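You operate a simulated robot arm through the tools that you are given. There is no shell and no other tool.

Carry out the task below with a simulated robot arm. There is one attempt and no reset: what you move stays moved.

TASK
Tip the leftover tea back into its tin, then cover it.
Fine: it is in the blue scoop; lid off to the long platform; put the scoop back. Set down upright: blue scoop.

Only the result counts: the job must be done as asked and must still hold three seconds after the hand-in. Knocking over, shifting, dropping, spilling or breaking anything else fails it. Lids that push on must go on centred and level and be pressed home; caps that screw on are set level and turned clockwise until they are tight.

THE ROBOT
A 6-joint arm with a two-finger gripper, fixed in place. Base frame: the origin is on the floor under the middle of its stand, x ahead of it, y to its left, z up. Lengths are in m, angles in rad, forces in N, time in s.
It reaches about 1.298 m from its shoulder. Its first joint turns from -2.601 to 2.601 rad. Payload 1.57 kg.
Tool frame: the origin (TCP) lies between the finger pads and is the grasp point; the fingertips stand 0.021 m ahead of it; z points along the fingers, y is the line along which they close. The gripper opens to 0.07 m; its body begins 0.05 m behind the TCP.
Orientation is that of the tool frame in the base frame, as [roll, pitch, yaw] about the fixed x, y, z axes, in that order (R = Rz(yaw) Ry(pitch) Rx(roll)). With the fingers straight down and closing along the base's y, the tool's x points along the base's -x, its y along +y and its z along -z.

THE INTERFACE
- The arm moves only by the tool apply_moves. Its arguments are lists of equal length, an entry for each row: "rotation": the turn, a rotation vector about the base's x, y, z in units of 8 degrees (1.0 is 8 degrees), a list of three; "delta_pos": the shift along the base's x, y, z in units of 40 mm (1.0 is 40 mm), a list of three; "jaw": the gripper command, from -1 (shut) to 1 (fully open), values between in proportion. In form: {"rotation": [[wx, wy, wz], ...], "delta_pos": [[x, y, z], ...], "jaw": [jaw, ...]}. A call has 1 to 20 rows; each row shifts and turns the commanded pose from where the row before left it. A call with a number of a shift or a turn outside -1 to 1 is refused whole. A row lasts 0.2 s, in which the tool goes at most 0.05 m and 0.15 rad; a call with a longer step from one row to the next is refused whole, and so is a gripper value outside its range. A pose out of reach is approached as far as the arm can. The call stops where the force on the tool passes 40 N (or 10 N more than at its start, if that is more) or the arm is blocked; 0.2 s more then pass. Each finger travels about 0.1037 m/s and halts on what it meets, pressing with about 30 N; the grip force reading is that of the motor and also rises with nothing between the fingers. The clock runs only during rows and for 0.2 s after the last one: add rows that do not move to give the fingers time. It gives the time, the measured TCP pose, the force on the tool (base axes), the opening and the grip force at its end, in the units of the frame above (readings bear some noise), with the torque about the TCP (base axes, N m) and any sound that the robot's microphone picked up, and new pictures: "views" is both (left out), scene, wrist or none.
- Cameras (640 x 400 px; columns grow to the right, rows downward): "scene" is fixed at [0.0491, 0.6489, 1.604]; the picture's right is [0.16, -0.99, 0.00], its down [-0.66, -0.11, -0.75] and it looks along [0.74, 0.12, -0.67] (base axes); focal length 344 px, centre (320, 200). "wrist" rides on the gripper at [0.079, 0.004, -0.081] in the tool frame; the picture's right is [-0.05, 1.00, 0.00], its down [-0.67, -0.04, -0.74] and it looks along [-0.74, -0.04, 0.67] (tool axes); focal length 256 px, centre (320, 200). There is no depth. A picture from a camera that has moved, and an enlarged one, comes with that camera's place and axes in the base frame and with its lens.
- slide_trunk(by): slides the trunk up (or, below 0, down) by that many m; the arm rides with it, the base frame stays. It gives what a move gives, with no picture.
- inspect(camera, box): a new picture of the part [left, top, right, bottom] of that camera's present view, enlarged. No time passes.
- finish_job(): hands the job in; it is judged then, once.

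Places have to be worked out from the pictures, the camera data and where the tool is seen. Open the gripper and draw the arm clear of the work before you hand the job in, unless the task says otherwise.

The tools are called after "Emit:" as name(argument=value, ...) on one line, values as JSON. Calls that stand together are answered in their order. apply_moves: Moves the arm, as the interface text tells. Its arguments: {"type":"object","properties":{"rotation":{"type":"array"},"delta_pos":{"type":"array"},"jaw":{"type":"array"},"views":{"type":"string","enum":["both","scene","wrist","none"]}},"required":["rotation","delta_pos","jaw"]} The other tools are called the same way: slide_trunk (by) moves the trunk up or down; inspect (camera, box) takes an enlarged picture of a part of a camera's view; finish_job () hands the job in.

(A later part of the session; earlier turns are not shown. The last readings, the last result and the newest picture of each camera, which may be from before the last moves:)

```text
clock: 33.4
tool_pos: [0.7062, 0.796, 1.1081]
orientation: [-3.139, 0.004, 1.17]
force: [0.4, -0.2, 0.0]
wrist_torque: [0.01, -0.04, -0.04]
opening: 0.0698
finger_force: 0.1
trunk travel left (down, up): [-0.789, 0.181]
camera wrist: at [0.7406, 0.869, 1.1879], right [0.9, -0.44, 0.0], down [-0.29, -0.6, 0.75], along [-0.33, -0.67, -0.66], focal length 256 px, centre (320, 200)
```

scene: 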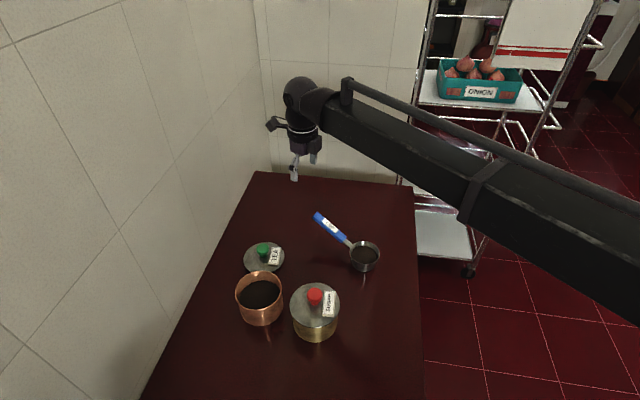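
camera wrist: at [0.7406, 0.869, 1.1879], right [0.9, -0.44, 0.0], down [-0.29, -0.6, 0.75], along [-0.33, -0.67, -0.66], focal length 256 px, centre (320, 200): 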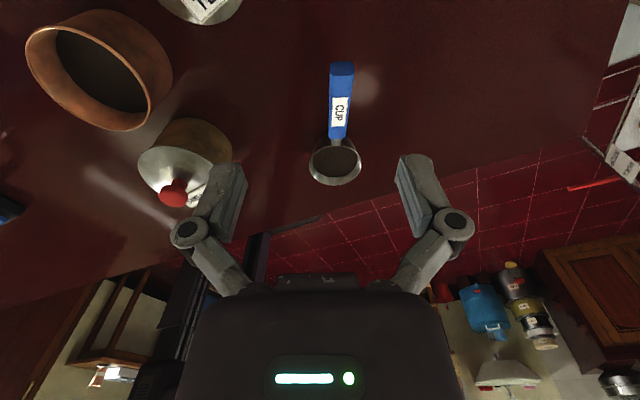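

The handle lines up with the gripper plane. I'll lean the gripper outward about 20° over three rows, which gives the later pour more wrist clearance, and see how the arm responds.

Emit:
apply_moves(rotation=[[-0.767, 0.325, 0], [-0.767, 0.325, 0], [-0.767, 0.325, 0]], delta_pos=[[0, 0, 0.05], [0, 0, 0.09], [0, 0, 0.14]], jaw=[1, 1, 1])

```text
clock: 34.1
tool_pos: [0.7057, 0.7964, 1.1184]
orientation: [-3.139, 0.355, 1.174]
force: [-0.4, -0.2, -0.4]
wrist_torque: [0.0, -0.01, 0.01]
opening: 0.07
finger_force: 0.1
trunk travel left (down, up): [-0.789, 0.181]
camera wrist: at [0.7492, 0.8906, 1.1668], right [0.9, -0.43, 0.02], down [-0.17, -0.32, 0.93], along [-0.4, -0.84, -0.37], focal length 256 px, centre (320, 200)
```

scene: 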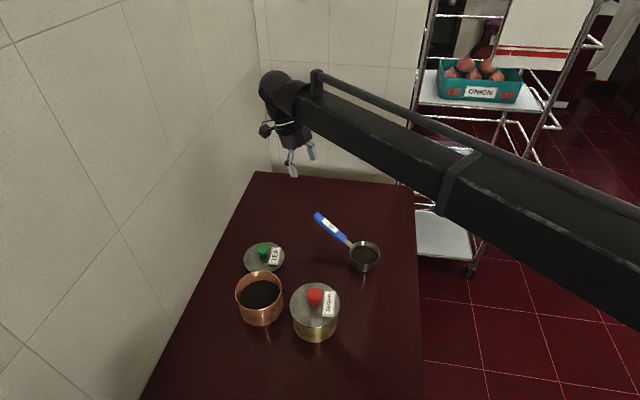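
wrist: 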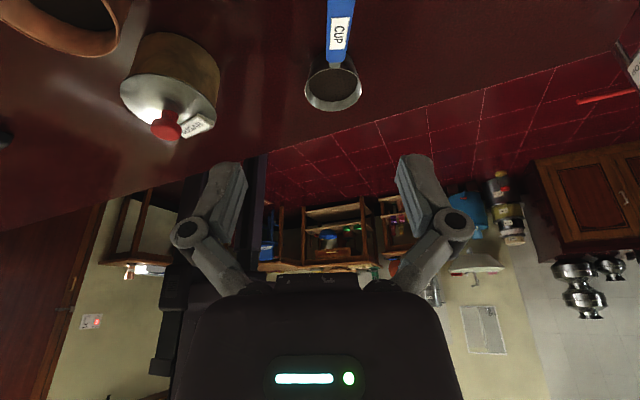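

The tilt worked exactly, with no reach warning. I'll move over the grasp point at about (0.696, 0.739), still high, and check alignment with the handle.

Emit:
apply_moves(rotation=[[0, 0, 0], [0, 0, 0], [0, 0, 0]], delta_pos=[[-0.08, -0.48, 0], [-0.08, -0.48, 0], [-0.08, -0.48, 0]], jaw=[1, 1, 1])

Emit:
slide_trunk(by=-0.1)

Emit:
inspect(camera="wrist", box=[0, 0, 640, 400])

Emit:
inspect(camera="scene", box=[220, 130, 420, 290])

```text
clock: 35.0
tool_pos: [0.6966, 0.7391, 1.1198]
orientation: [-3.138, 0.353, 1.174]
force: [0.2, -0.4, 1.3]
wrist_torque: [0.03, -0.03, -0.03]
opening: 0.07
finger_force: 0.1
trunk travel left (down, up): [-0.789, 0.181]
camera wrist: at [0.7395, 0.8332, 1.1675], right [0.9, -0.43, 0.01], down [-0.17, -0.33, 0.93], along [-0.4, -0.84, -0.37], focal length 256 px, centre (320, 200)
```

scene: 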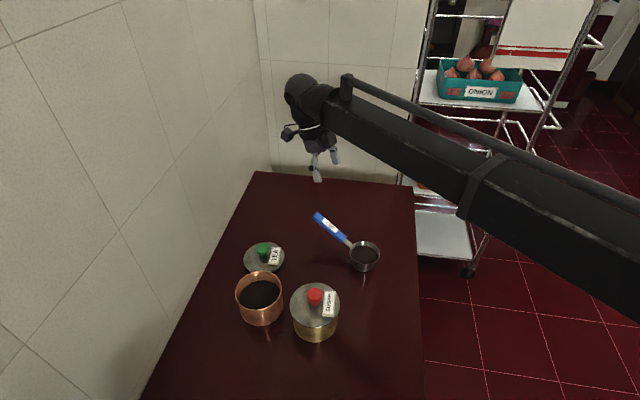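
wrist: 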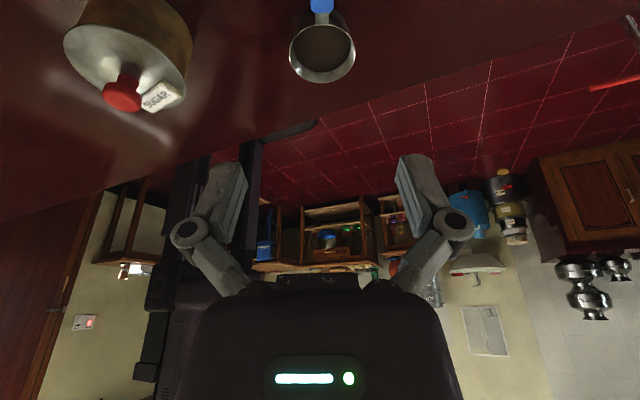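

```text
clock: 36.3
tool_pos: [0.696, 0.7402, 1.0194]
orientation: [-3.138, 0.352, 1.172]
force: [-0.5, -0.4, 0.5]
wrist_torque: [0.01, -0.04, -0.02]
opening: 0.0698
finger_force: 0.1
trunk travel left (down, up): [-0.689, 0.281]
```

```text
1.00 times, centred on (320, 200) of wrist (not enlarged: the box is as wide or as high as the picture)
camera zoom: at [0.7395, 0.8338, 1.0674], right [0.9, -0.43, 0.01], down [-0.17, -0.33, 0.93], along [-0.4, -0.84, -0.37], focal length 256 px, centre (320, 200)
```

zoom: 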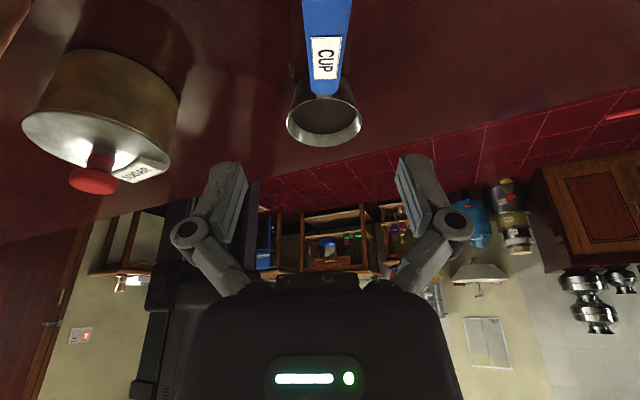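

```text
2.50 times, centred on (320, 210) of scene
camera zoom: at [0.0491, 0.6489, 1.604], right [0.16, -0.99, 0.0], down [-0.66, -0.11, -0.75], along [0.74, 0.12, -0.67], focal length 860 px, centre (320, 175)
```

zoom: 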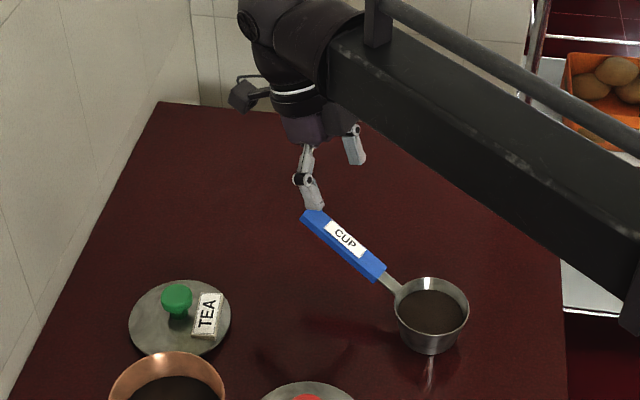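

The handle is centred between the fingers. I'll lower another 45 mm and look again.

Emit:
slide_trunk(by=-0.045)

Emit:
inspect(camera="wrist", box=[160, 0, 480, 260])

Emit:
inspect(camera="scene", box=[260, 170, 400, 290])

```text
clock: 37.2
tool_pos: [0.6962, 0.7396, 0.9739]
orientation: [-3.139, 0.351, 1.172]
force: [0.4, 0.1, -0.1]
wrist_torque: [0.02, -0.01, 0.02]
opening: 0.0701
finger_force: 0.0
trunk travel left (down, up): [-0.644, 0.326]
```

```text
1.54 times, centred on (320, 130) of wrist
camera zoom: at [0.7394, 0.8337, 1.0224], right [0.9, -0.43, 0.01], down [-0.17, -0.33, 0.93], along [-0.4, -0.84, -0.37], focal length 394 px, centre (320, 308)
```

zoom: 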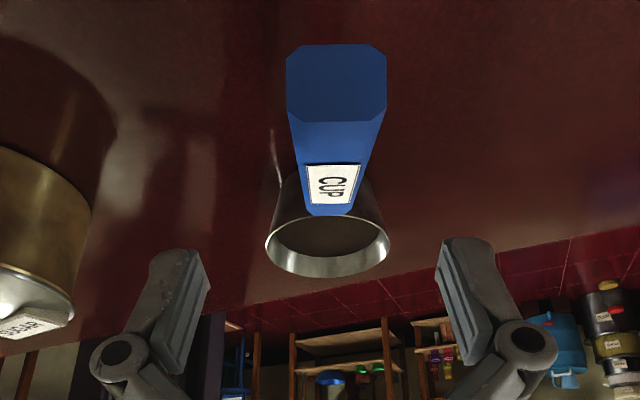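

```text
3.33 times, centred on (330, 230) of scene
camera zoom: at [0.0491, 0.6489, 1.604], right [0.16, -0.99, 0.0], down [-0.66, -0.11, -0.75], along [0.74, 0.12, -0.67], focal length 1147 px, centre (287, 100)
```

zoom: 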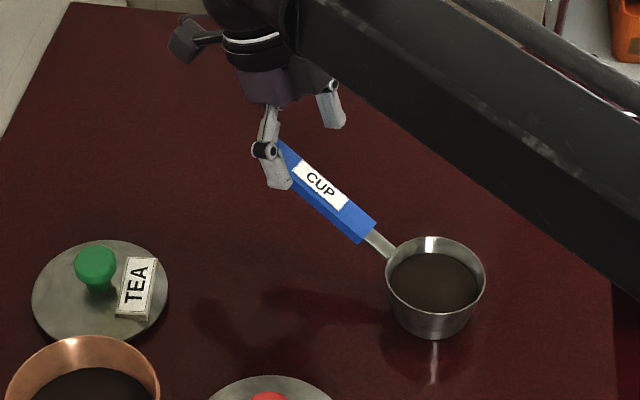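

The handle is about 21 mm wide and 14 mm thick, and it's well centred. I'll nudge 5 mm outward along it, then lower so the pads straddle it.

Emit:
apply_moves(rotation=[[0, 0, 0]], delta_pos=[[0.05, 0.115, 0]], jaw=[1], views="none")

Emit:
slide_trunk(by=-0.03)

Emit:
inspect(camera="wrist", box=[160, 0, 480, 260])

Emit:
inspect(camera="scene", box=[260, 170, 400, 290])

```text
clock: 37.6
tool_pos: [0.698, 0.7445, 0.9743]
orientation: [-3.137, 0.352, 1.172]
force: [0.1, -0.4, 0.0]
wrist_torque: [-0.02, 0.03, 0.06]
opening: 0.0702
finger_force: 0.0
trunk travel left (down, up): [-0.644, 0.326]
```

```text
clock: 38.3
tool_pos: [0.6987, 0.7441, 0.9447]
orientation: [-3.138, 0.351, 1.173]
force: [0.2, 1.1, 0.4]
wrist_torque: [0.02, -0.01, -0.04]
opening: 0.0701
finger_force: 0.1
trunk travel left (down, up): [-0.614, 0.356]
```

```text
1.54 times, centred on (320, 130) of wrist
camera zoom: at [0.7416, 0.8384, 0.9924], right [0.9, -0.43, 0.01], down [-0.17, -0.33, 0.93], along [-0.4, -0.84, -0.37], focal length 394 px, centre (320, 308)
```

zoom: 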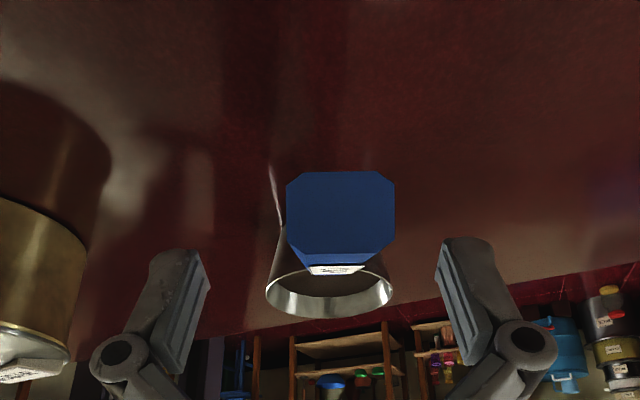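

```text
3.33 times, centred on (330, 230) of scene
camera zoom: at [0.0491, 0.6489, 1.604], right [0.16, -0.99, 0.0], down [-0.66, -0.11, -0.75], along [0.74, 0.12, -0.67], focal length 1147 px, centre (287, 100)
```

zoom: 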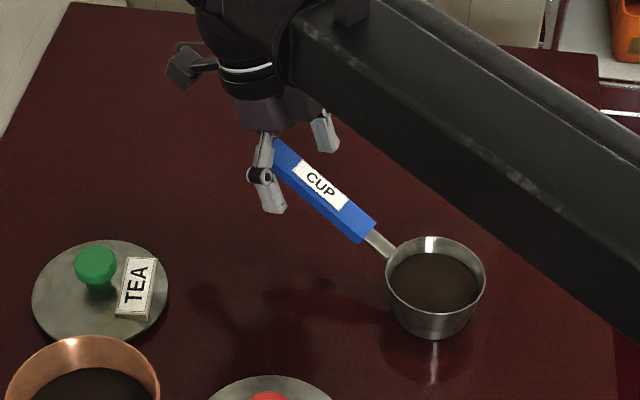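

The handle end is about 4 mm to the right of centre. I'll correct that laterally, then lower the last 15 mm to grip height.

Emit:
apply_moves(rotation=[[0, 0, 0]], delta_pos=[[0.09, -0.04, 0]], jaw=[1], views="none")

Emit:
slide_trunk(by=-0.015)

Emit:
inspect(camera="wrist", box=[160, 0, 480, 260])

Emit:
inspect(camera="scene", box=[260, 170, 400, 290])

```text
clock: 38.7
tool_pos: [0.7021, 0.7435, 0.9435]
orientation: [-3.14, 0.353, 1.175]
force: [0.2, 0.1, 0.6]
wrist_torque: [-0.02, 0.04, 0.02]
opening: 0.0701
finger_force: 0.0
trunk travel left (down, up): [-0.614, 0.356]
```

```text
clock: 39.3
tool_pos: [0.7018, 0.7425, 0.9286]
orientation: [-3.136, 0.352, 1.173]
force: [-0.3, 0.0, 0.9]
wrist_torque: [-0.01, 0.01, 0.02]
opening: 0.0699
finger_force: 0.1
trunk travel left (down, up): [-0.599, 0.371]
```

```text
1.54 times, centred on (320, 130) of wrist
camera zoom: at [0.7455, 0.8372, 0.9774], right [0.9, -0.43, 0.01], down [-0.17, -0.33, 0.93], along [-0.4, -0.84, -0.37], focal length 394 px, centre (320, 308)
```

zoom: 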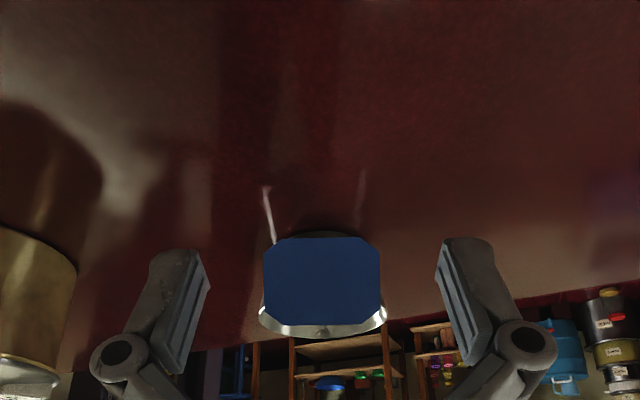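

```text
3.33 times, centred on (330, 230) of scene
camera zoom: at [0.0491, 0.6489, 1.604], right [0.16, -0.99, 0.0], down [-0.66, -0.11, -0.75], along [0.74, 0.12, -0.67], focal length 1147 px, centre (287, 100)
```

zoom: 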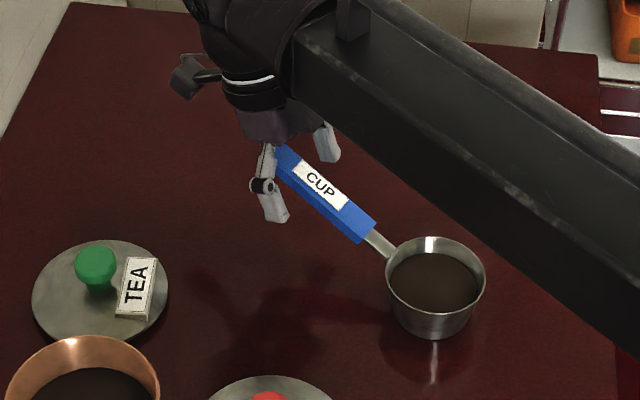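

The handle end lines up with the TCP ray. The handle slopes below it, so I'll lower 4 mm more and then close gently.

Emit:
slide_trunk(by=-0.004)

Emit:
apply_moves(rotation=[[0, 0, 0], [0, 0, 0], [0, 0, 0], [0, 0, 0]], delta_pos=[[0, 0, 0], [0, 0, 0], [0, 0, 0], [0, 0, 0]], jaw=[0.2, -0.2, -1, -1])

```text
clock: 39.9
tool_pos: [0.7018, 0.744, 0.9249]
orientation: [-3.14, 0.352, 1.173]
force: [1.3, -0.7, -0.1]
wrist_torque: [0.01, -0.01, 0.04]
opening: 0.07
finger_force: 0.1
trunk travel left (down, up): [-0.595, 0.375]
```

```text
clock: 40.9
tool_pos: [0.7013, 0.744, 0.9249]
orientation: [-3.138, 0.351, 1.172]
force: [-0.2, 0.0, 1.2]
wrist_torque: [0.02, 0.08, -0.09]
opening: 0.0204
finger_force: 29.7
trunk travel left (down, up): [-0.595, 0.375]
camera wrist: at [0.7454, 0.8374, 0.9733], right [0.9, -0.43, 0.01], down [-0.17, -0.33, 0.93], along [-0.4, -0.84, -0.37], focal length 256 px, centre (320, 200)
```

scene: 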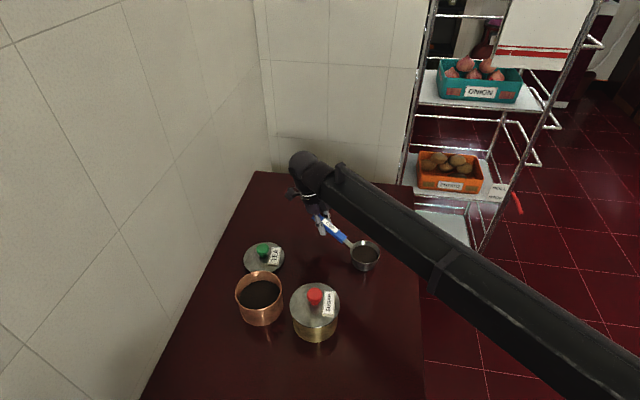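
wrist: 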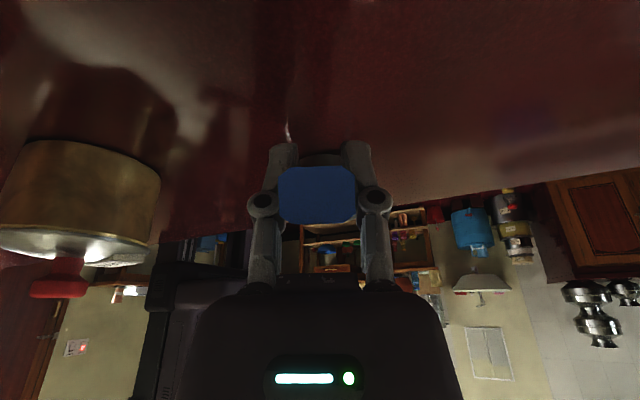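

The handle is gripped at 20.4 mm opening with 30 N. I'll lift 15 mm first and check that the scoop stays level.

Emit:
slide_trunk(by=0.015)

Emit:
inspect(camera="scene", box=[260, 170, 400, 290])

```text
clock: 41.5
tool_pos: [0.7025, 0.7439, 0.9399]
orientation: [-3.138, 0.352, 1.172]
force: [0.9, 0.2, -1.3]
wrist_torque: [0.09, -0.06, 0.0]
opening: 0.0205
finger_force: 30.1
trunk travel left (down, up): [-0.61, 0.36]
```

```text
3.33 times, centred on (330, 230) of scene
camera zoom: at [0.0491, 0.6489, 1.604], right [0.16, -0.99, 0.0], down [-0.66, -0.11, -0.75], along [0.74, 0.12, -0.67], focal length 1147 px, centre (287, 100)
```

zoom: 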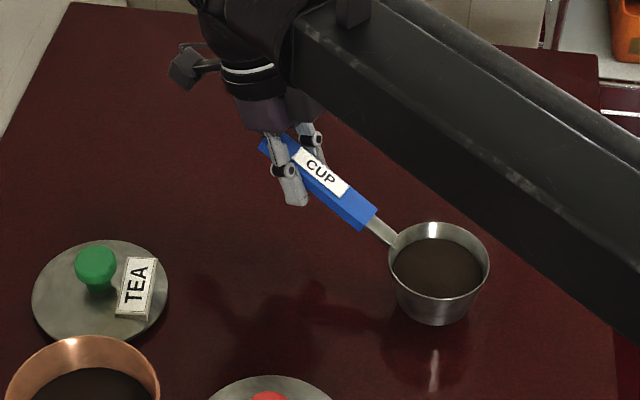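

The scoop is up and level, carrying about 1.5 N. I'll lift well above the tins before moving sideways.

Emit:
slide_trunk(by=0.17)

Emit:
inspect(camera="scene", box=[240, 100, 440, 260])

Emit:
inspect(camera="wrist", box=[0, 0, 640, 400])

```text
clock: 43.4
tool_pos: [0.7019, 0.744, 1.1097]
orientation: [-3.138, 0.353, 1.173]
force: [-0.7, 0.2, -0.2]
wrist_torque: [0.1, -0.01, -0.03]
opening: 0.0206
finger_force: 29.7
trunk travel left (down, up): [-0.78, 0.19]
```

```text
2.50 times, centred on (340, 180) of scene
camera zoom: at [0.0491, 0.6489, 1.604], right [0.16, -0.99, 0.0], down [-0.66, -0.11, -0.75], along [0.74, 0.12, -0.67], focal length 860 px, centre (270, 250)
```

zoom: 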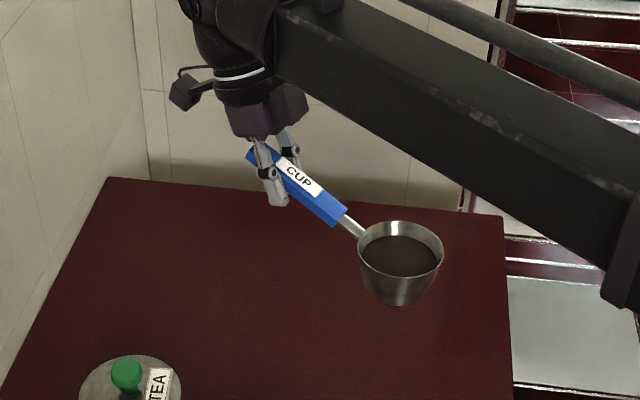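

```text
1.00 times, centred on (320, 200) of wrist (not enlarged: the box is as wide or as high as the picture)
camera zoom: at [0.7457, 0.8376, 1.158], right [0.9, -0.43, 0.01], down [-0.17, -0.33, 0.93], along [-0.4, -0.84, -0.37], focal length 256 px, centre (320, 200)
```

zoom: 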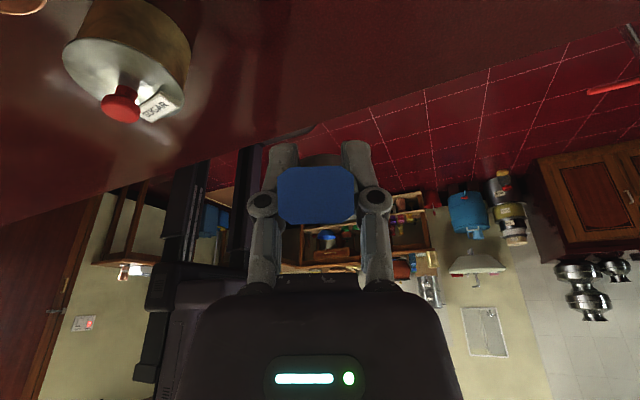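

The scoop is level with its rim centre near (0.653, 0.625, 1.075). I'll swing it slowly to sit above the tea tin with the handle pointing mostly +x. That keeps the wrist away from the wall and keeps the pour plane clear of the sugar tin.

Emit:
apply_moves(rotation=[[0, 0, -0.466], [0, 0, -0.466], [0, 0, -0.466], [0, 0, -0.466], [0, 0, -0.466], [0, 0, -0.466], [0, 0, -0.466], [0, 0, -0.466], [0, 0, -0.466], [0, 0, -0.466], [0, 0, -0.466], [0, 0, -0.466], [0, 0, -0.466], [0, 0, -0.466]], delta_pos=[[-0.171, 0.28, 0], [-0.171, 0.28, 0], [-0.171, 0.28, 0], [-0.171, 0.28, 0], [-0.171, 0.28, 0], [-0.171, 0.28, 0], [-0.171, 0.28, 0], [-0.171, 0.28, 0], [-0.171, 0.28, 0], [-0.171, 0.28, 0], [-0.171, 0.28, 0], [-0.171, 0.28, 0], [-0.171, 0.28, 0], [-0.171, 0.28, 0]], jaw=[-1, -1, -1, -1, -1, -1, -1, -1, -1, -1, -1, -1, -1, -1])

```text
clock: 46.4
tool_pos: [0.6858, 0.7708, 1.1106]
orientation: [-3.139, 0.354, 1.012]
force: [0.2, -0.3, -1.8]
wrist_torque: [0.08, -0.07, 0.01]
opening: 0.0205
finger_force: 29.8
out of reach, approached as far as the arm can: row 3, 4, 5, 6, 7, 8, 9, 10, 11, 12, 13, 14
trunk travel left (down, up): [-0.78, 0.19]
camera wrist: at [0.7433, 0.8564, 1.1582], right [0.82, -0.57, 0.01], down [-0.22, -0.29, 0.93], along [-0.53, -0.77, -0.37], focal length 256 px, centre (320, 200)
```

scene: 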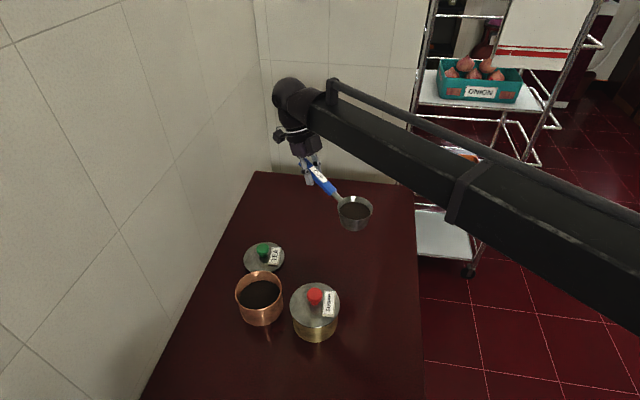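
wrist: 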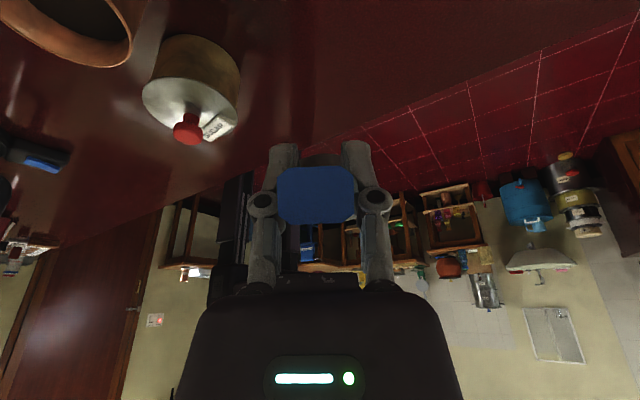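

The arm stopped partway because the wrist reached its maximum radius of about 1.095 m. The scoop is still level. I'll send a zero move to see whether the commanded pose stayed at the unreachable target.

Emit:
apply_moves(rotation=[[0, 0, 0]], delta_pos=[[0, 0, 0]], jaw=[-1], views="none")

```text
clock: 46.8
tool_pos: [0.686, 0.7718, 1.1102]
orientation: [-3.138, 0.352, 1.013]
force: [-0.2, 0.5, -2.2]
wrist_torque: [0.07, -0.07, 0.0]
opening: 0.0209
finger_force: 30.2
trunk travel left (down, up): [-0.78, 0.19]
```

The commanded pose resets to the reached one, so I can plan from here. I'll swing the scoop inward, within reach, while turning the handle to point about −5°, slowly and keeping it level.

Emit:
apply_moves(rotation=[[0, 0, -0.525], [0, 0, -0.525], [0, 0, -0.525], [0, 0, -0.525], [0, 0, -0.525], [0, 0, -0.525], [0, 0, -0.525], [0, 0, -0.525], [0, 0, -0.525], [0, 0, -0.525], [0, 0, -0.525], [0, 0, -0.525], [0, 0, -0.525], [0, 0, -0.525], [0, 0, -0.525]], delta_pos=[[-0.16, -0.08, 0], [-0.16, -0.08, 0], [-0.14, -0.07, 0], [-0.12, -0.06, 0], [-0.1, -0.05, 0], [-0.1, -0.05, 0], [-0.1, -0.05, 0], [-0.1, -0.05, 0], [-0.1, -0.05, 0], [-0.1, -0.05, 0], [-0.1, -0.05, 0], [-0.1, -0.05, 0], [-0.1, -0.05, 0], [-0.1, -0.05, 0], [-0.1, -0.04, 0]], jaw=[-1, -1, -1, -1, -1, -1, -1, -1, -1, -1, -1, -1, -1, -1, -1])

```text
clock: 50.0
tool_pos: [0.6857, 0.7712, 1.1108]
orientation: [-3.139, 0.352, 1.012]
force: [-0.2, 0.0, -1.1]
wrist_torque: [0.1, -0.07, -0.01]
opening: 0.0202
finger_force: 29.9
out of reach, approached as far as the arm can: row 1, 2, 3, 4, 5, 6, 7, 8, 9, 10, 11, 12, 13, 14, 15
trunk travel left (down, up): [-0.78, 0.19]
camera wrist: at [0.7433, 0.8564, 1.1582], right [0.82, -0.57, 0.01], down [-0.22, -0.29, 0.93], along [-0.53, -0.77, -0.37], focal length 256 px, centre (320, 200)
```

scene: 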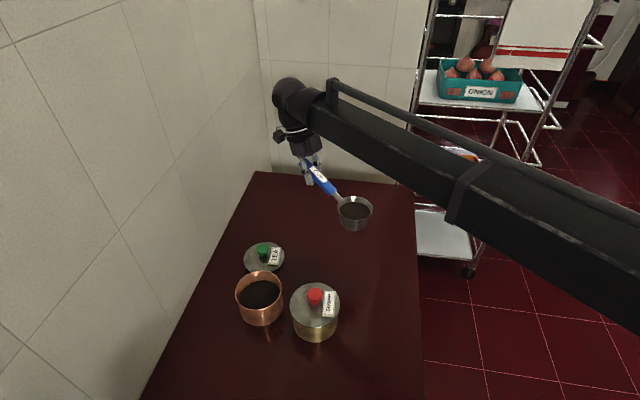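
wrist: 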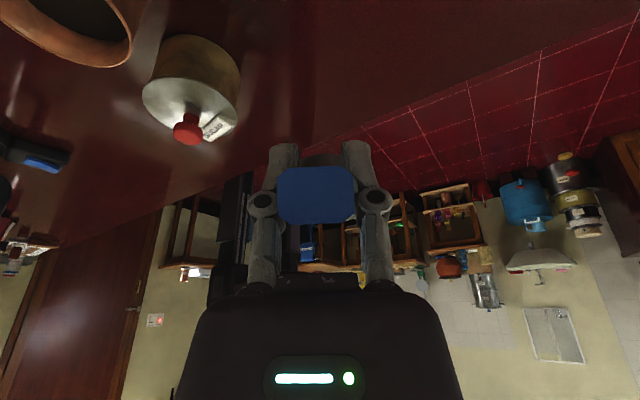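

Even the first inward row was refused because of the yaw part, so this is a tool-roll limit rather than reach. The same heading can be reached the other way round, so I'll move a little inward and rotate slowly the positive way with the scoop level and high.

Emit:
apply_moves(rotation=[[0, 0, 0.5], [0, 0, 0.8], [0, 0, 0.9], [0, 0, 0.9], [0, 0, 0.9], [0, 0, 0.9], [0, 0, 0.9], [0, 0, 0.9], [0, 0, 0.9], [0, 0, 0.9], [0, 0, 0.9], [0, 0, 0.9], [0, 0, 0.9], [0, 0, 0.9], [0, 0, 0.9], [0, 0, 0.9], [0, 0, 0.9], [0, 0, 0.9], [0, 0, 0.8], [0, 0, 0.5]], delta_pos=[[-0.1, -0.08, 0], [-0.2, -0.156, 0], [-0.2, -0.156, 0], [-0.2, -0.156, 0], [-0.2, -0.156, 0], [-0.2, -0.156, 0], [-0.2, -0.156, 0], [-0.2, -0.156, 0], [-0.15, -0.1, 0], [0, 0, 0], [0, 0, 0], [0, 0, 0], [0, 0, 0], [0, 0, 0], [0, 0, 0], [0, 0, 0], [0, 0, 0], [0, 0, 0], [0, 0, 0], [0, 0, 0]], jaw=[-1, -1, -1, -1, -1, -1, -1, -1, -1, -1, -1, -1, -1, -1, -1, -1, -1, -1, -1, -1])

```text
clock: 54.2
tool_pos: [0.6202, 0.7198, 1.1096]
orientation: [-3.141, 0.352, -2.895]
force: [0.8, -0.3, -0.7]
wrist_torque: [-0.01, 0.17, 0.03]
opening: 0.0206
finger_force: 28.8
trunk travel left (down, up): [-0.78, 0.19]
camera wrist: at [0.5186, 0.7008, 1.1582], right [-0.19, 0.98, 0.01], down [0.36, 0.06, 0.93], along [0.91, 0.19, -0.37], focal length 256 px, centre (320, 200)
```

scene: 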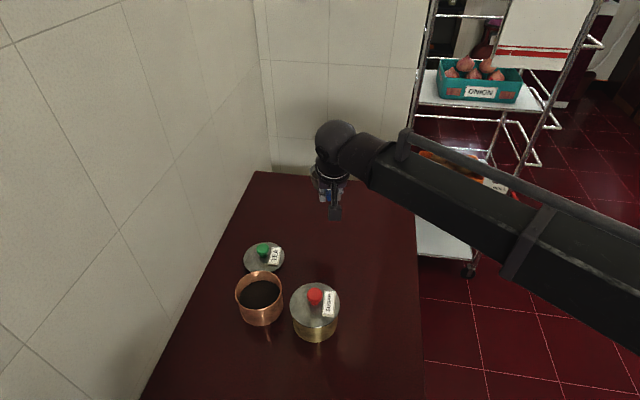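
wrist: 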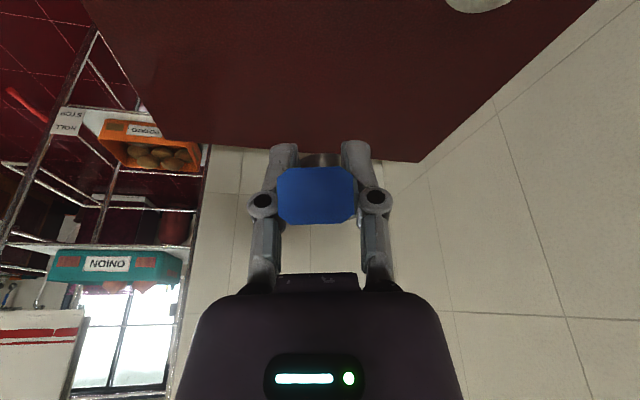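

Rotation is going well; yaw is now 194° and the scoop is steady. I'll keep going round to about 346°.

Emit:
apply_moves(rotation=[[0, 0, 0.6], [0, 0, 0.9], [0, 0, 1], [0, 0, 1], [0, 0, 1], [0, 0, 1], [0, 0, 1], [0, 0, 1], [0, 0, 1], [0, 0, 1], [0, 0, 1], [0, 0, 1], [0, 0, 1], [0, 0, 1], [0, 0, 1], [0, 0, 1], [0, 0, 1], [0, 0, 1], [0, 0, 0.9], [0, 0, 0.6]], delta_pos=[[0, 0, 0], [0, 0, 0], [0, 0, 0], [0, 0, 0], [0, 0, 0], [0, 0, 0], [0, 0, 0], [0, 0, 0], [0, 0, 0], [0, 0, 0], [0, 0, 0], [0, 0, 0], [0, 0, 0], [0, 0, 0], [0, 0, 0], [0, 0, 0], [0, 0, 0], [0, 0, 0], [0, 0, 0], [0, 0, 0]], jaw=[-1, -1, -1, -1, -1, -1, -1, -1, -1, -1, -1, -1, -1, -1, -1, -1, -1, -1, -1, -1])

```text
clock: 58.4
tool_pos: [0.6203, 0.7199, 1.1105]
orientation: [-3.139, 0.353, -0.243]
force: [0.5, -0.8, -1.2]
wrist_torque: [-0.05, -0.14, -0.02]
opening: 0.0205
finger_force: 30.1
trunk travel left (down, up): [-0.78, 0.19]
camera wrist: at [0.7177, 0.6921, 1.1582], right [-0.29, -0.96, 0.01], down [-0.35, 0.12, 0.93], along [-0.89, 0.26, -0.37], focal length 256 px, centre (320, 200)
```

scene: 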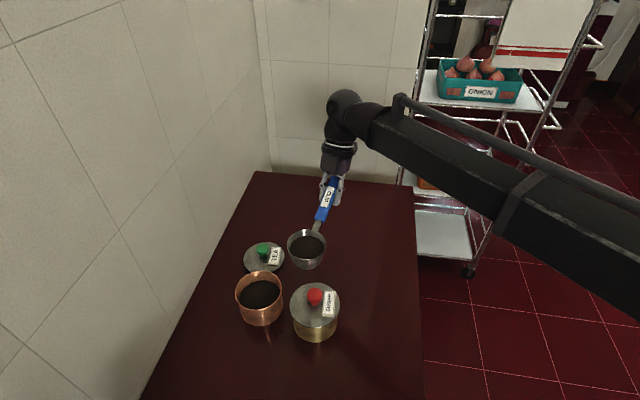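
wrist: 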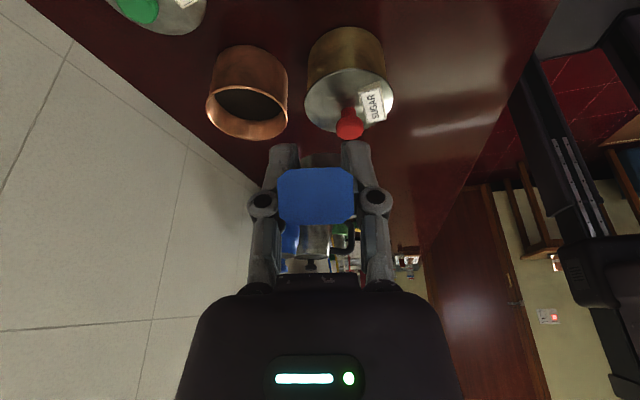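

The scoop is now at yaw −14°, level, with the bowl on the tin side. I'll check the area beyond the tins for obstacles.

Emit:
inspect(camera="wrist", box=[160, 0, 480, 290])

Emit:
inspect(camera="scene", box=[200, 180, 400, 350])

```text
1.38 times, centred on (320, 145) of wrist
camera zoom: at [0.7177, 0.6921, 1.1582], right [-0.29, -0.96, 0.01], down [-0.35, 0.12, 0.93], along [-0.89, 0.26, -0.37], focal length 353 px, centre (320, 276)
```

zoom: 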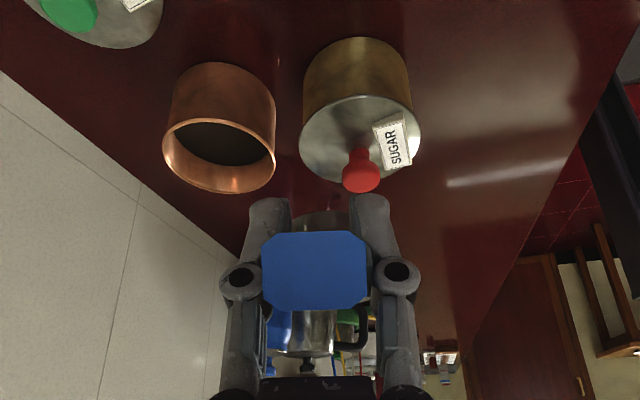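

```text
2.35 times, centred on (300, 265) of scene
camera zoom: at [0.0491, 0.6489, 1.604], right [0.16, -0.99, 0.0], down [-0.66, -0.11, -0.75], along [0.74, 0.12, -0.67], focal length 810 px, centre (367, 47)
```

zoom: 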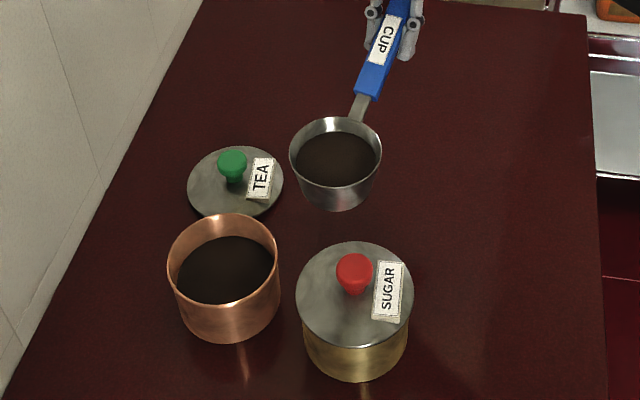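

The scene view agrees with my scoop model to within about 3 mm. I'll now move the bowl above the tea tin, still level at z of about 1.075.

Emit:
apply_moves(rotation=[[0, 0, 0], [0, 0, 0], [0, 0, 0], [0, 0, 0], [0, 0, 0], [0, 0, 0], [0, 0, 0], [0, 0, 0], [0, 0, 0], [0, 0, 0]], delta_pos=[[-0.015, 0.15, 0], [-0.035, 0.3, 0], [-0.035, 0.31, 0], [-0.035, 0.31, 0], [-0.035, 0.31, 0], [-0.035, 0.31, 0], [-0.035, 0.31, 0], [-0.035, 0.31, 0], [-0.035, 0.3, 0], [-0.02, 0.15, 0]], jaw=[-1, -1, -1, -1, -1, -1, -1, -1, -1, -1])

Emit:
inspect(camera="scene", box=[180, 180, 380, 350])

```text
clock: 60.6
tool_pos: [0.6084, 0.8297, 1.1089]
orientation: [-3.138, 0.353, -0.243]
force: [-0.6, -0.6, -0.5]
wrist_torque: [-0.03, -0.15, 0.04]
opening: 0.0206
finger_force: 30.2
trunk travel left (down, up): [-0.78, 0.19]
camera wrist: at [0.7051, 0.8027, 1.1582], right [-0.29, -0.96, 0.01], down [-0.35, 0.12, 0.93], along [-0.89, 0.26, -0.37], focal length 256 px, centre (320, 200)
```

scene: 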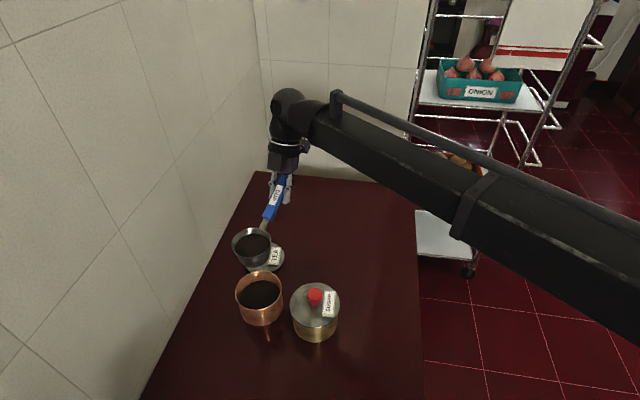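
wrist: 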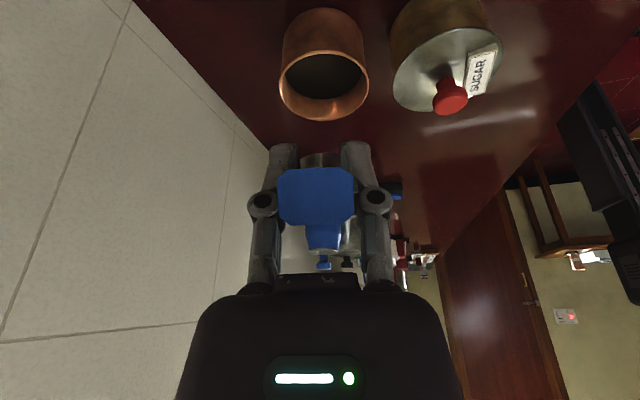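

```text
2.35 times, centred on (280, 265) of scene
camera zoom: at [0.0491, 0.6489, 1.604], right [0.16, -0.99, 0.0], down [-0.66, -0.11, -0.75], along [0.74, 0.12, -0.67], focal length 810 px, centre (414, 47)
```

zoom: 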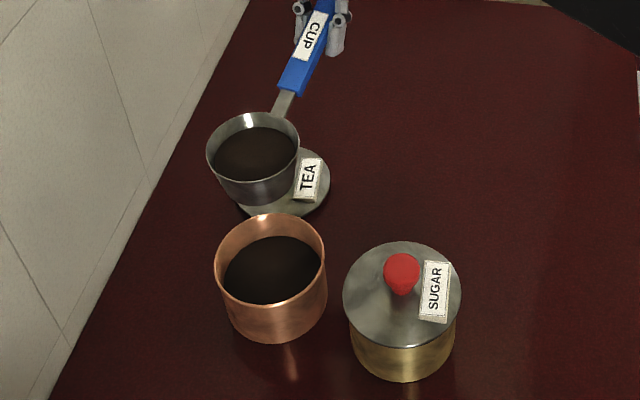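

The bowl is about 12 mm outward of the tin's centre, directly above it. I'll tilt the first 30°, keeping the bowl in place over the tin with matching TCP shifts.

Emit:
apply_moves(rotation=[[-0.18, -0.728, 0], [-0.18, -0.728, 0], [-0.18, -0.728, 0], [-0.18, -0.728, 0], [-0.18, -0.728, 0]], delta_pos=[[-0.104, 0.026, -0.142], [-0.138, 0.034, -0.095], [-0.167, 0.041, -0.042], [-0.197, 0.049, 0.01], [-0.223, 0.055, 0.06]], jaw=[-1, -1, -1, -1, -1])

Emit:
inspect(camera="scene", box=[180, 180, 380, 350])

```text
clock: 61.8
tool_pos: [0.573, 0.8378, 1.1018]
orientation: [-3.135, -0.172, -0.244]
force: [-0.2, -0.2, -1.8]
wrist_torque: [-0.02, -0.1, 0.02]
opening: 0.0207
finger_force: 30.0
trunk travel left (down, up): [-0.78, 0.19]
camera wrist: at [0.6337, 0.8202, 1.1945], right [-0.29, -0.96, -0.01], down [-0.75, 0.22, 0.62], along [-0.59, 0.19, -0.78], focal length 256 px, centre (320, 200)
```

scene: 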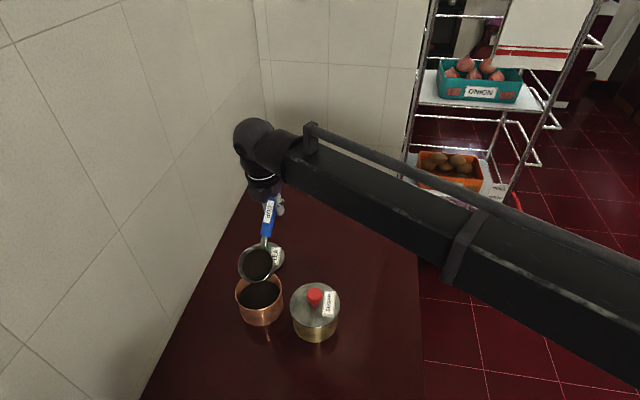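
wrist: 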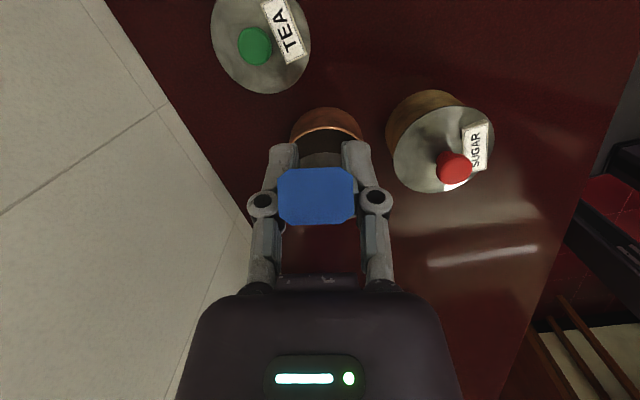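

```text
2.35 times, centred on (280, 265) of scene
camera zoom: at [0.0491, 0.6489, 1.604], right [0.16, -0.99, 0.0], down [-0.66, -0.11, -0.75], along [0.74, 0.12, -0.67], focal length 810 px, centre (414, 47)
```

zoom: 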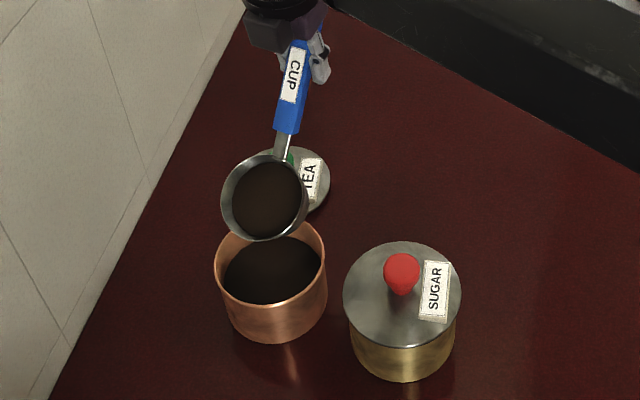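

The scoop is at 30° with the lip over the tin and nothing pouring yet. Now I'll yaw about the bowl to +20° so the wrist later swings into clear space rather than towards the wall.

Emit:
apply_moves(rotation=[[0, 0, 0.706], [0, 0, 0.706], [0, 0, 0.706], [0, 0, 0.706], [0, 0, 0.706], [0, 0, 0.706]], delta_pos=[[0.042, 0.237, 0], [0.02, 0.239, 0], [0, 0.239, 0], [-0.022, 0.239, 0], [-0.045, 0.237, 0], [-0.067, 0.232, 0]], jaw=[-1, -1, -1, -1, -1, -1])

Emit:
inspect(camera="scene", box=[180, 180, 380, 350])

```text
clock: 63.2
tool_pos: [0.5706, 0.896, 1.1015]
orientation: [-3.137, -0.171, 0.348]
force: [-0.1, -0.1, -1.1]
wrist_torque: [0.01, -0.06, -0.02]
opening: 0.0205
finger_force: 29.8
trunk travel left (down, up): [-0.78, 0.19]
camera wrist: at [0.6325, 0.9157, 1.194], right [0.29, -0.96, -0.01], down [-0.75, -0.24, 0.62], along [-0.6, -0.17, -0.78], focal length 256 px, centre (320, 200)
```

scene: 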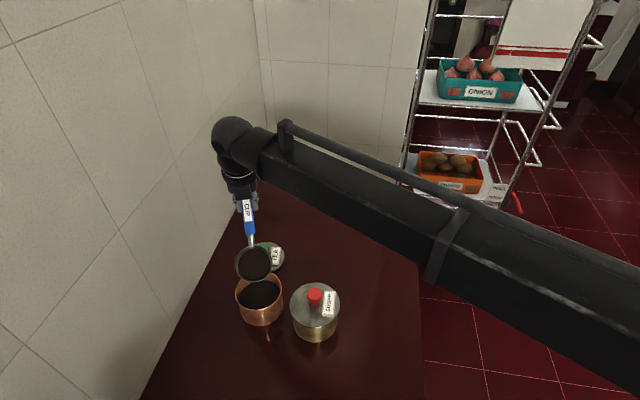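
wrist: 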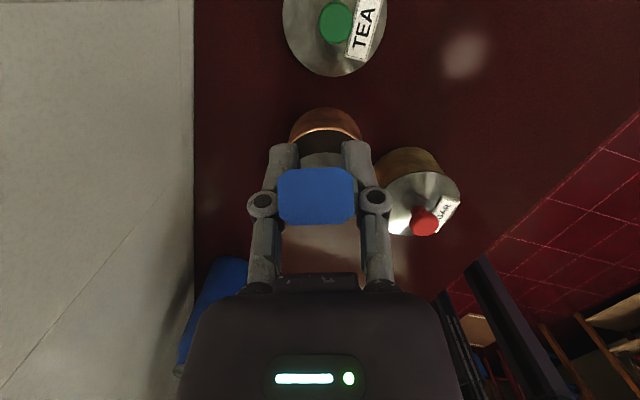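

```text
2.35 times, centred on (280, 265) of scene
camera zoom: at [0.0491, 0.6489, 1.604], right [0.16, -0.99, 0.0], down [-0.66, -0.11, -0.75], along [0.74, 0.12, -0.67], focal length 810 px, centre (414, 47)
```

zoom: 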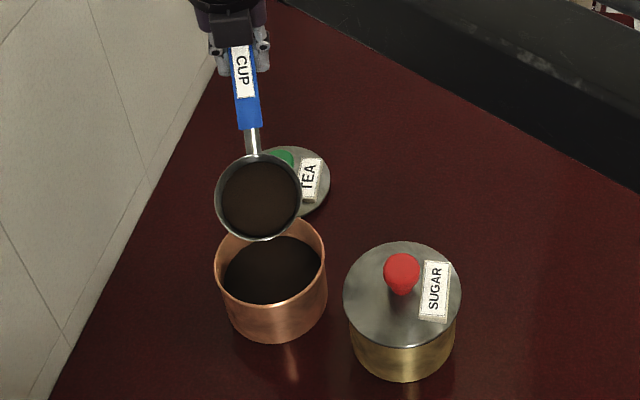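

The bowl is still over the tin and the wrist is clear. I'll continue tilting to 48° in small rows and watch for pouring.

Emit:
apply_moves(rotation=[[0.256, -0.705, 0], [0.256, -0.705, 0], [0.256, -0.705, 0]], delta_pos=[[-0.24, -0.087, 0.107], [-0.261, -0.095, 0.16], [-0.28, -0.101, 0.21]], jaw=[-1, -1, -1], views="scene")

Emit:
inspect(camera="scene", box=[200, 200, 340, 340])

```text
clock: 64.0
tool_pos: [0.5397, 0.8837, 1.1205]
orientation: [-3.137, -0.488, 0.35]
force: [-0.6, 0.1, -0.4]
wrist_torque: [-0.01, -0.06, 0.01]
opening: 0.0207
finger_force: 29.4
trunk travel left (down, up): [-0.78, 0.19]
```

scene: 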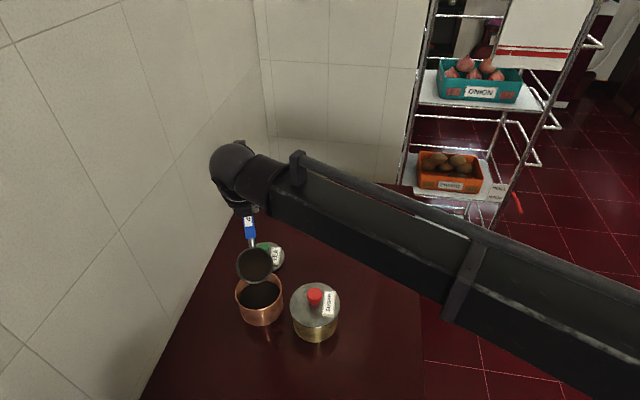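

```text
2.86 times, centred on (270, 270) of scene
camera zoom: at [0.0491, 0.6489, 1.604], right [0.16, -0.99, 0.0], down [-0.66, -0.11, -0.75], along [0.74, 0.12, -0.67], focal length 983 px, centre (463, 0)
```

zoom: 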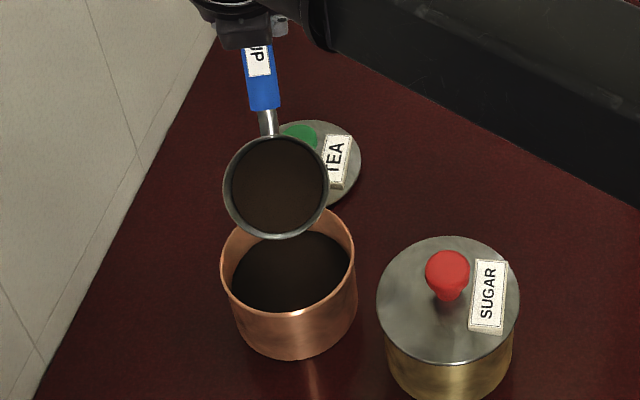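

Contents are still holding at 48°. I'll tilt to 60°.

Emit:
apply_moves(rotation=[[0.256, -0.705, 0], [0.256, -0.705, 0]], delta_pos=[[-0.291, -0.106, 0.252], [-0.305, -0.111, 0.297]], jaw=[-1, -1], views="none")

Emit:
slide_trunk(by=-0.025)

Emit:
inspect(camera="scene", box=[200, 200, 340, 340])

Emit:
inspect(camera="wrist", box=[0, 0, 640, 400])

```text
clock: 64.6
tool_pos: [0.5135, 0.8769, 1.1413]
orientation: [-3.136, -0.695, 0.347]
force: [0.3, 0.2, -1.2]
wrist_torque: [0.01, -0.03, 0.0]
opening: 0.0205
finger_force: 30.0
trunk travel left (down, up): [-0.78, 0.19]
```

```text
clock: 65.3
tool_pos: [0.5151, 0.876, 1.1171]
orientation: [-3.136, -0.695, 0.347]
force: [-0.2, -0.3, -1.3]
wrist_torque: [0.02, 0.03, -0.01]
opening: 0.0203
finger_force: 30.0
trunk travel left (down, up): [-0.755, 0.215]
```

```text
2.86 times, centred on (270, 270) of scene
camera zoom: at [0.0491, 0.6489, 1.604], right [0.16, -0.99, 0.0], down [-0.66, -0.11, -0.75], along [0.74, 0.12, -0.67], focal length 983 px, centre (463, 0)
```

zoom: 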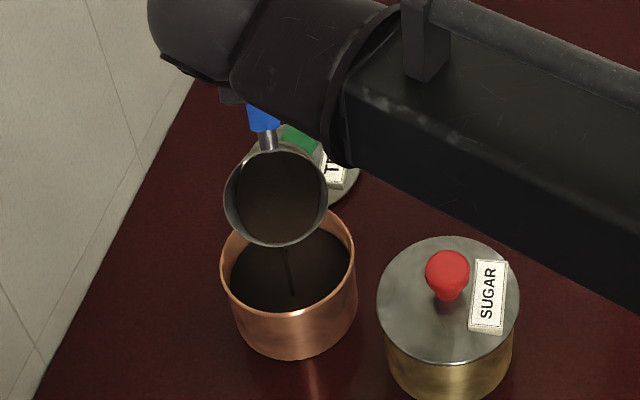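

```text
1.00 times, centred on (320, 200) of wrist (not enlarged: the box is as wide or as high as the picture)
camera zoom: at [0.5243, 0.8766, 1.2294], right [0.31, -0.95, -0.04], down [-0.94, -0.31, 0.15], along [-0.15, -0.01, -0.99], focal length 256 px, centre (320, 200)
```

zoom: 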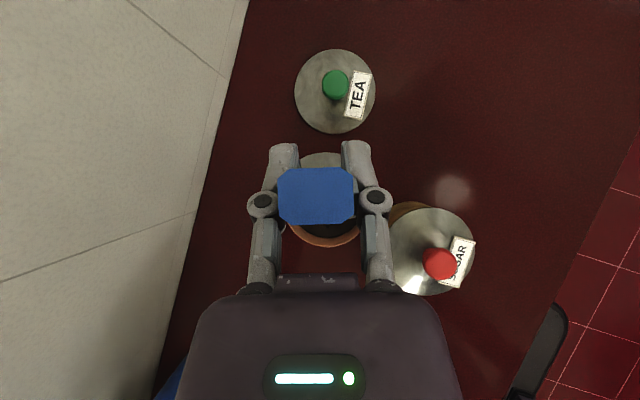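

A thin stream is falling inside the tin. I'll hold for a second and check.

Emit:
apply_moves(rotation=[[0, 0, 0], [0, 0, 0], [0, 0, 0], [0, 0, 0], [0, 0, 0]], delta_pos=[[0, 0, 0], [0, 0, 0], [0, 0, 0], [0, 0, 0], [0, 0, 0]], jaw=[-1, -1, -1, -1, -1], views="none")

Emit:
inspect(camera="scene", box=[220, 230, 320, 330])

```text
clock: 66.5
tool_pos: [0.5156, 0.8762, 1.1167]
orientation: [-3.136, -0.694, 0.349]
force: [0.8, -0.1, -1.0]
wrist_torque: [0.01, 0.0, -0.01]
opening: 0.0204
finger_force: 29.8
trunk travel left (down, up): [-0.755, 0.215]
```

```text
4.00 times, centred on (270, 280) of scene
camera zoom: at [0.0491, 0.6489, 1.604], right [0.16, -0.99, 0.0], down [-0.66, -0.11, -0.75], along [0.74, 0.12, -0.67], focal length 1376 px, centre (520, -120)
```

zoom: 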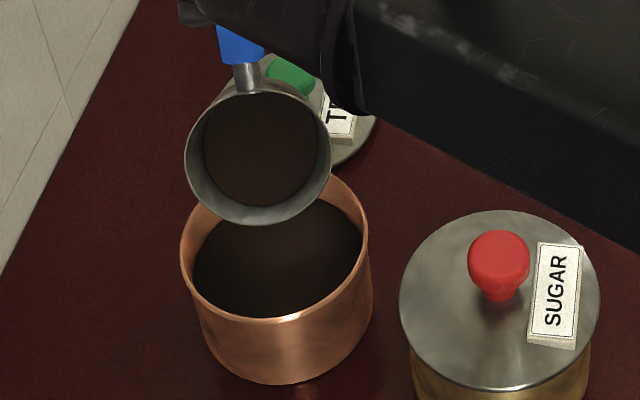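

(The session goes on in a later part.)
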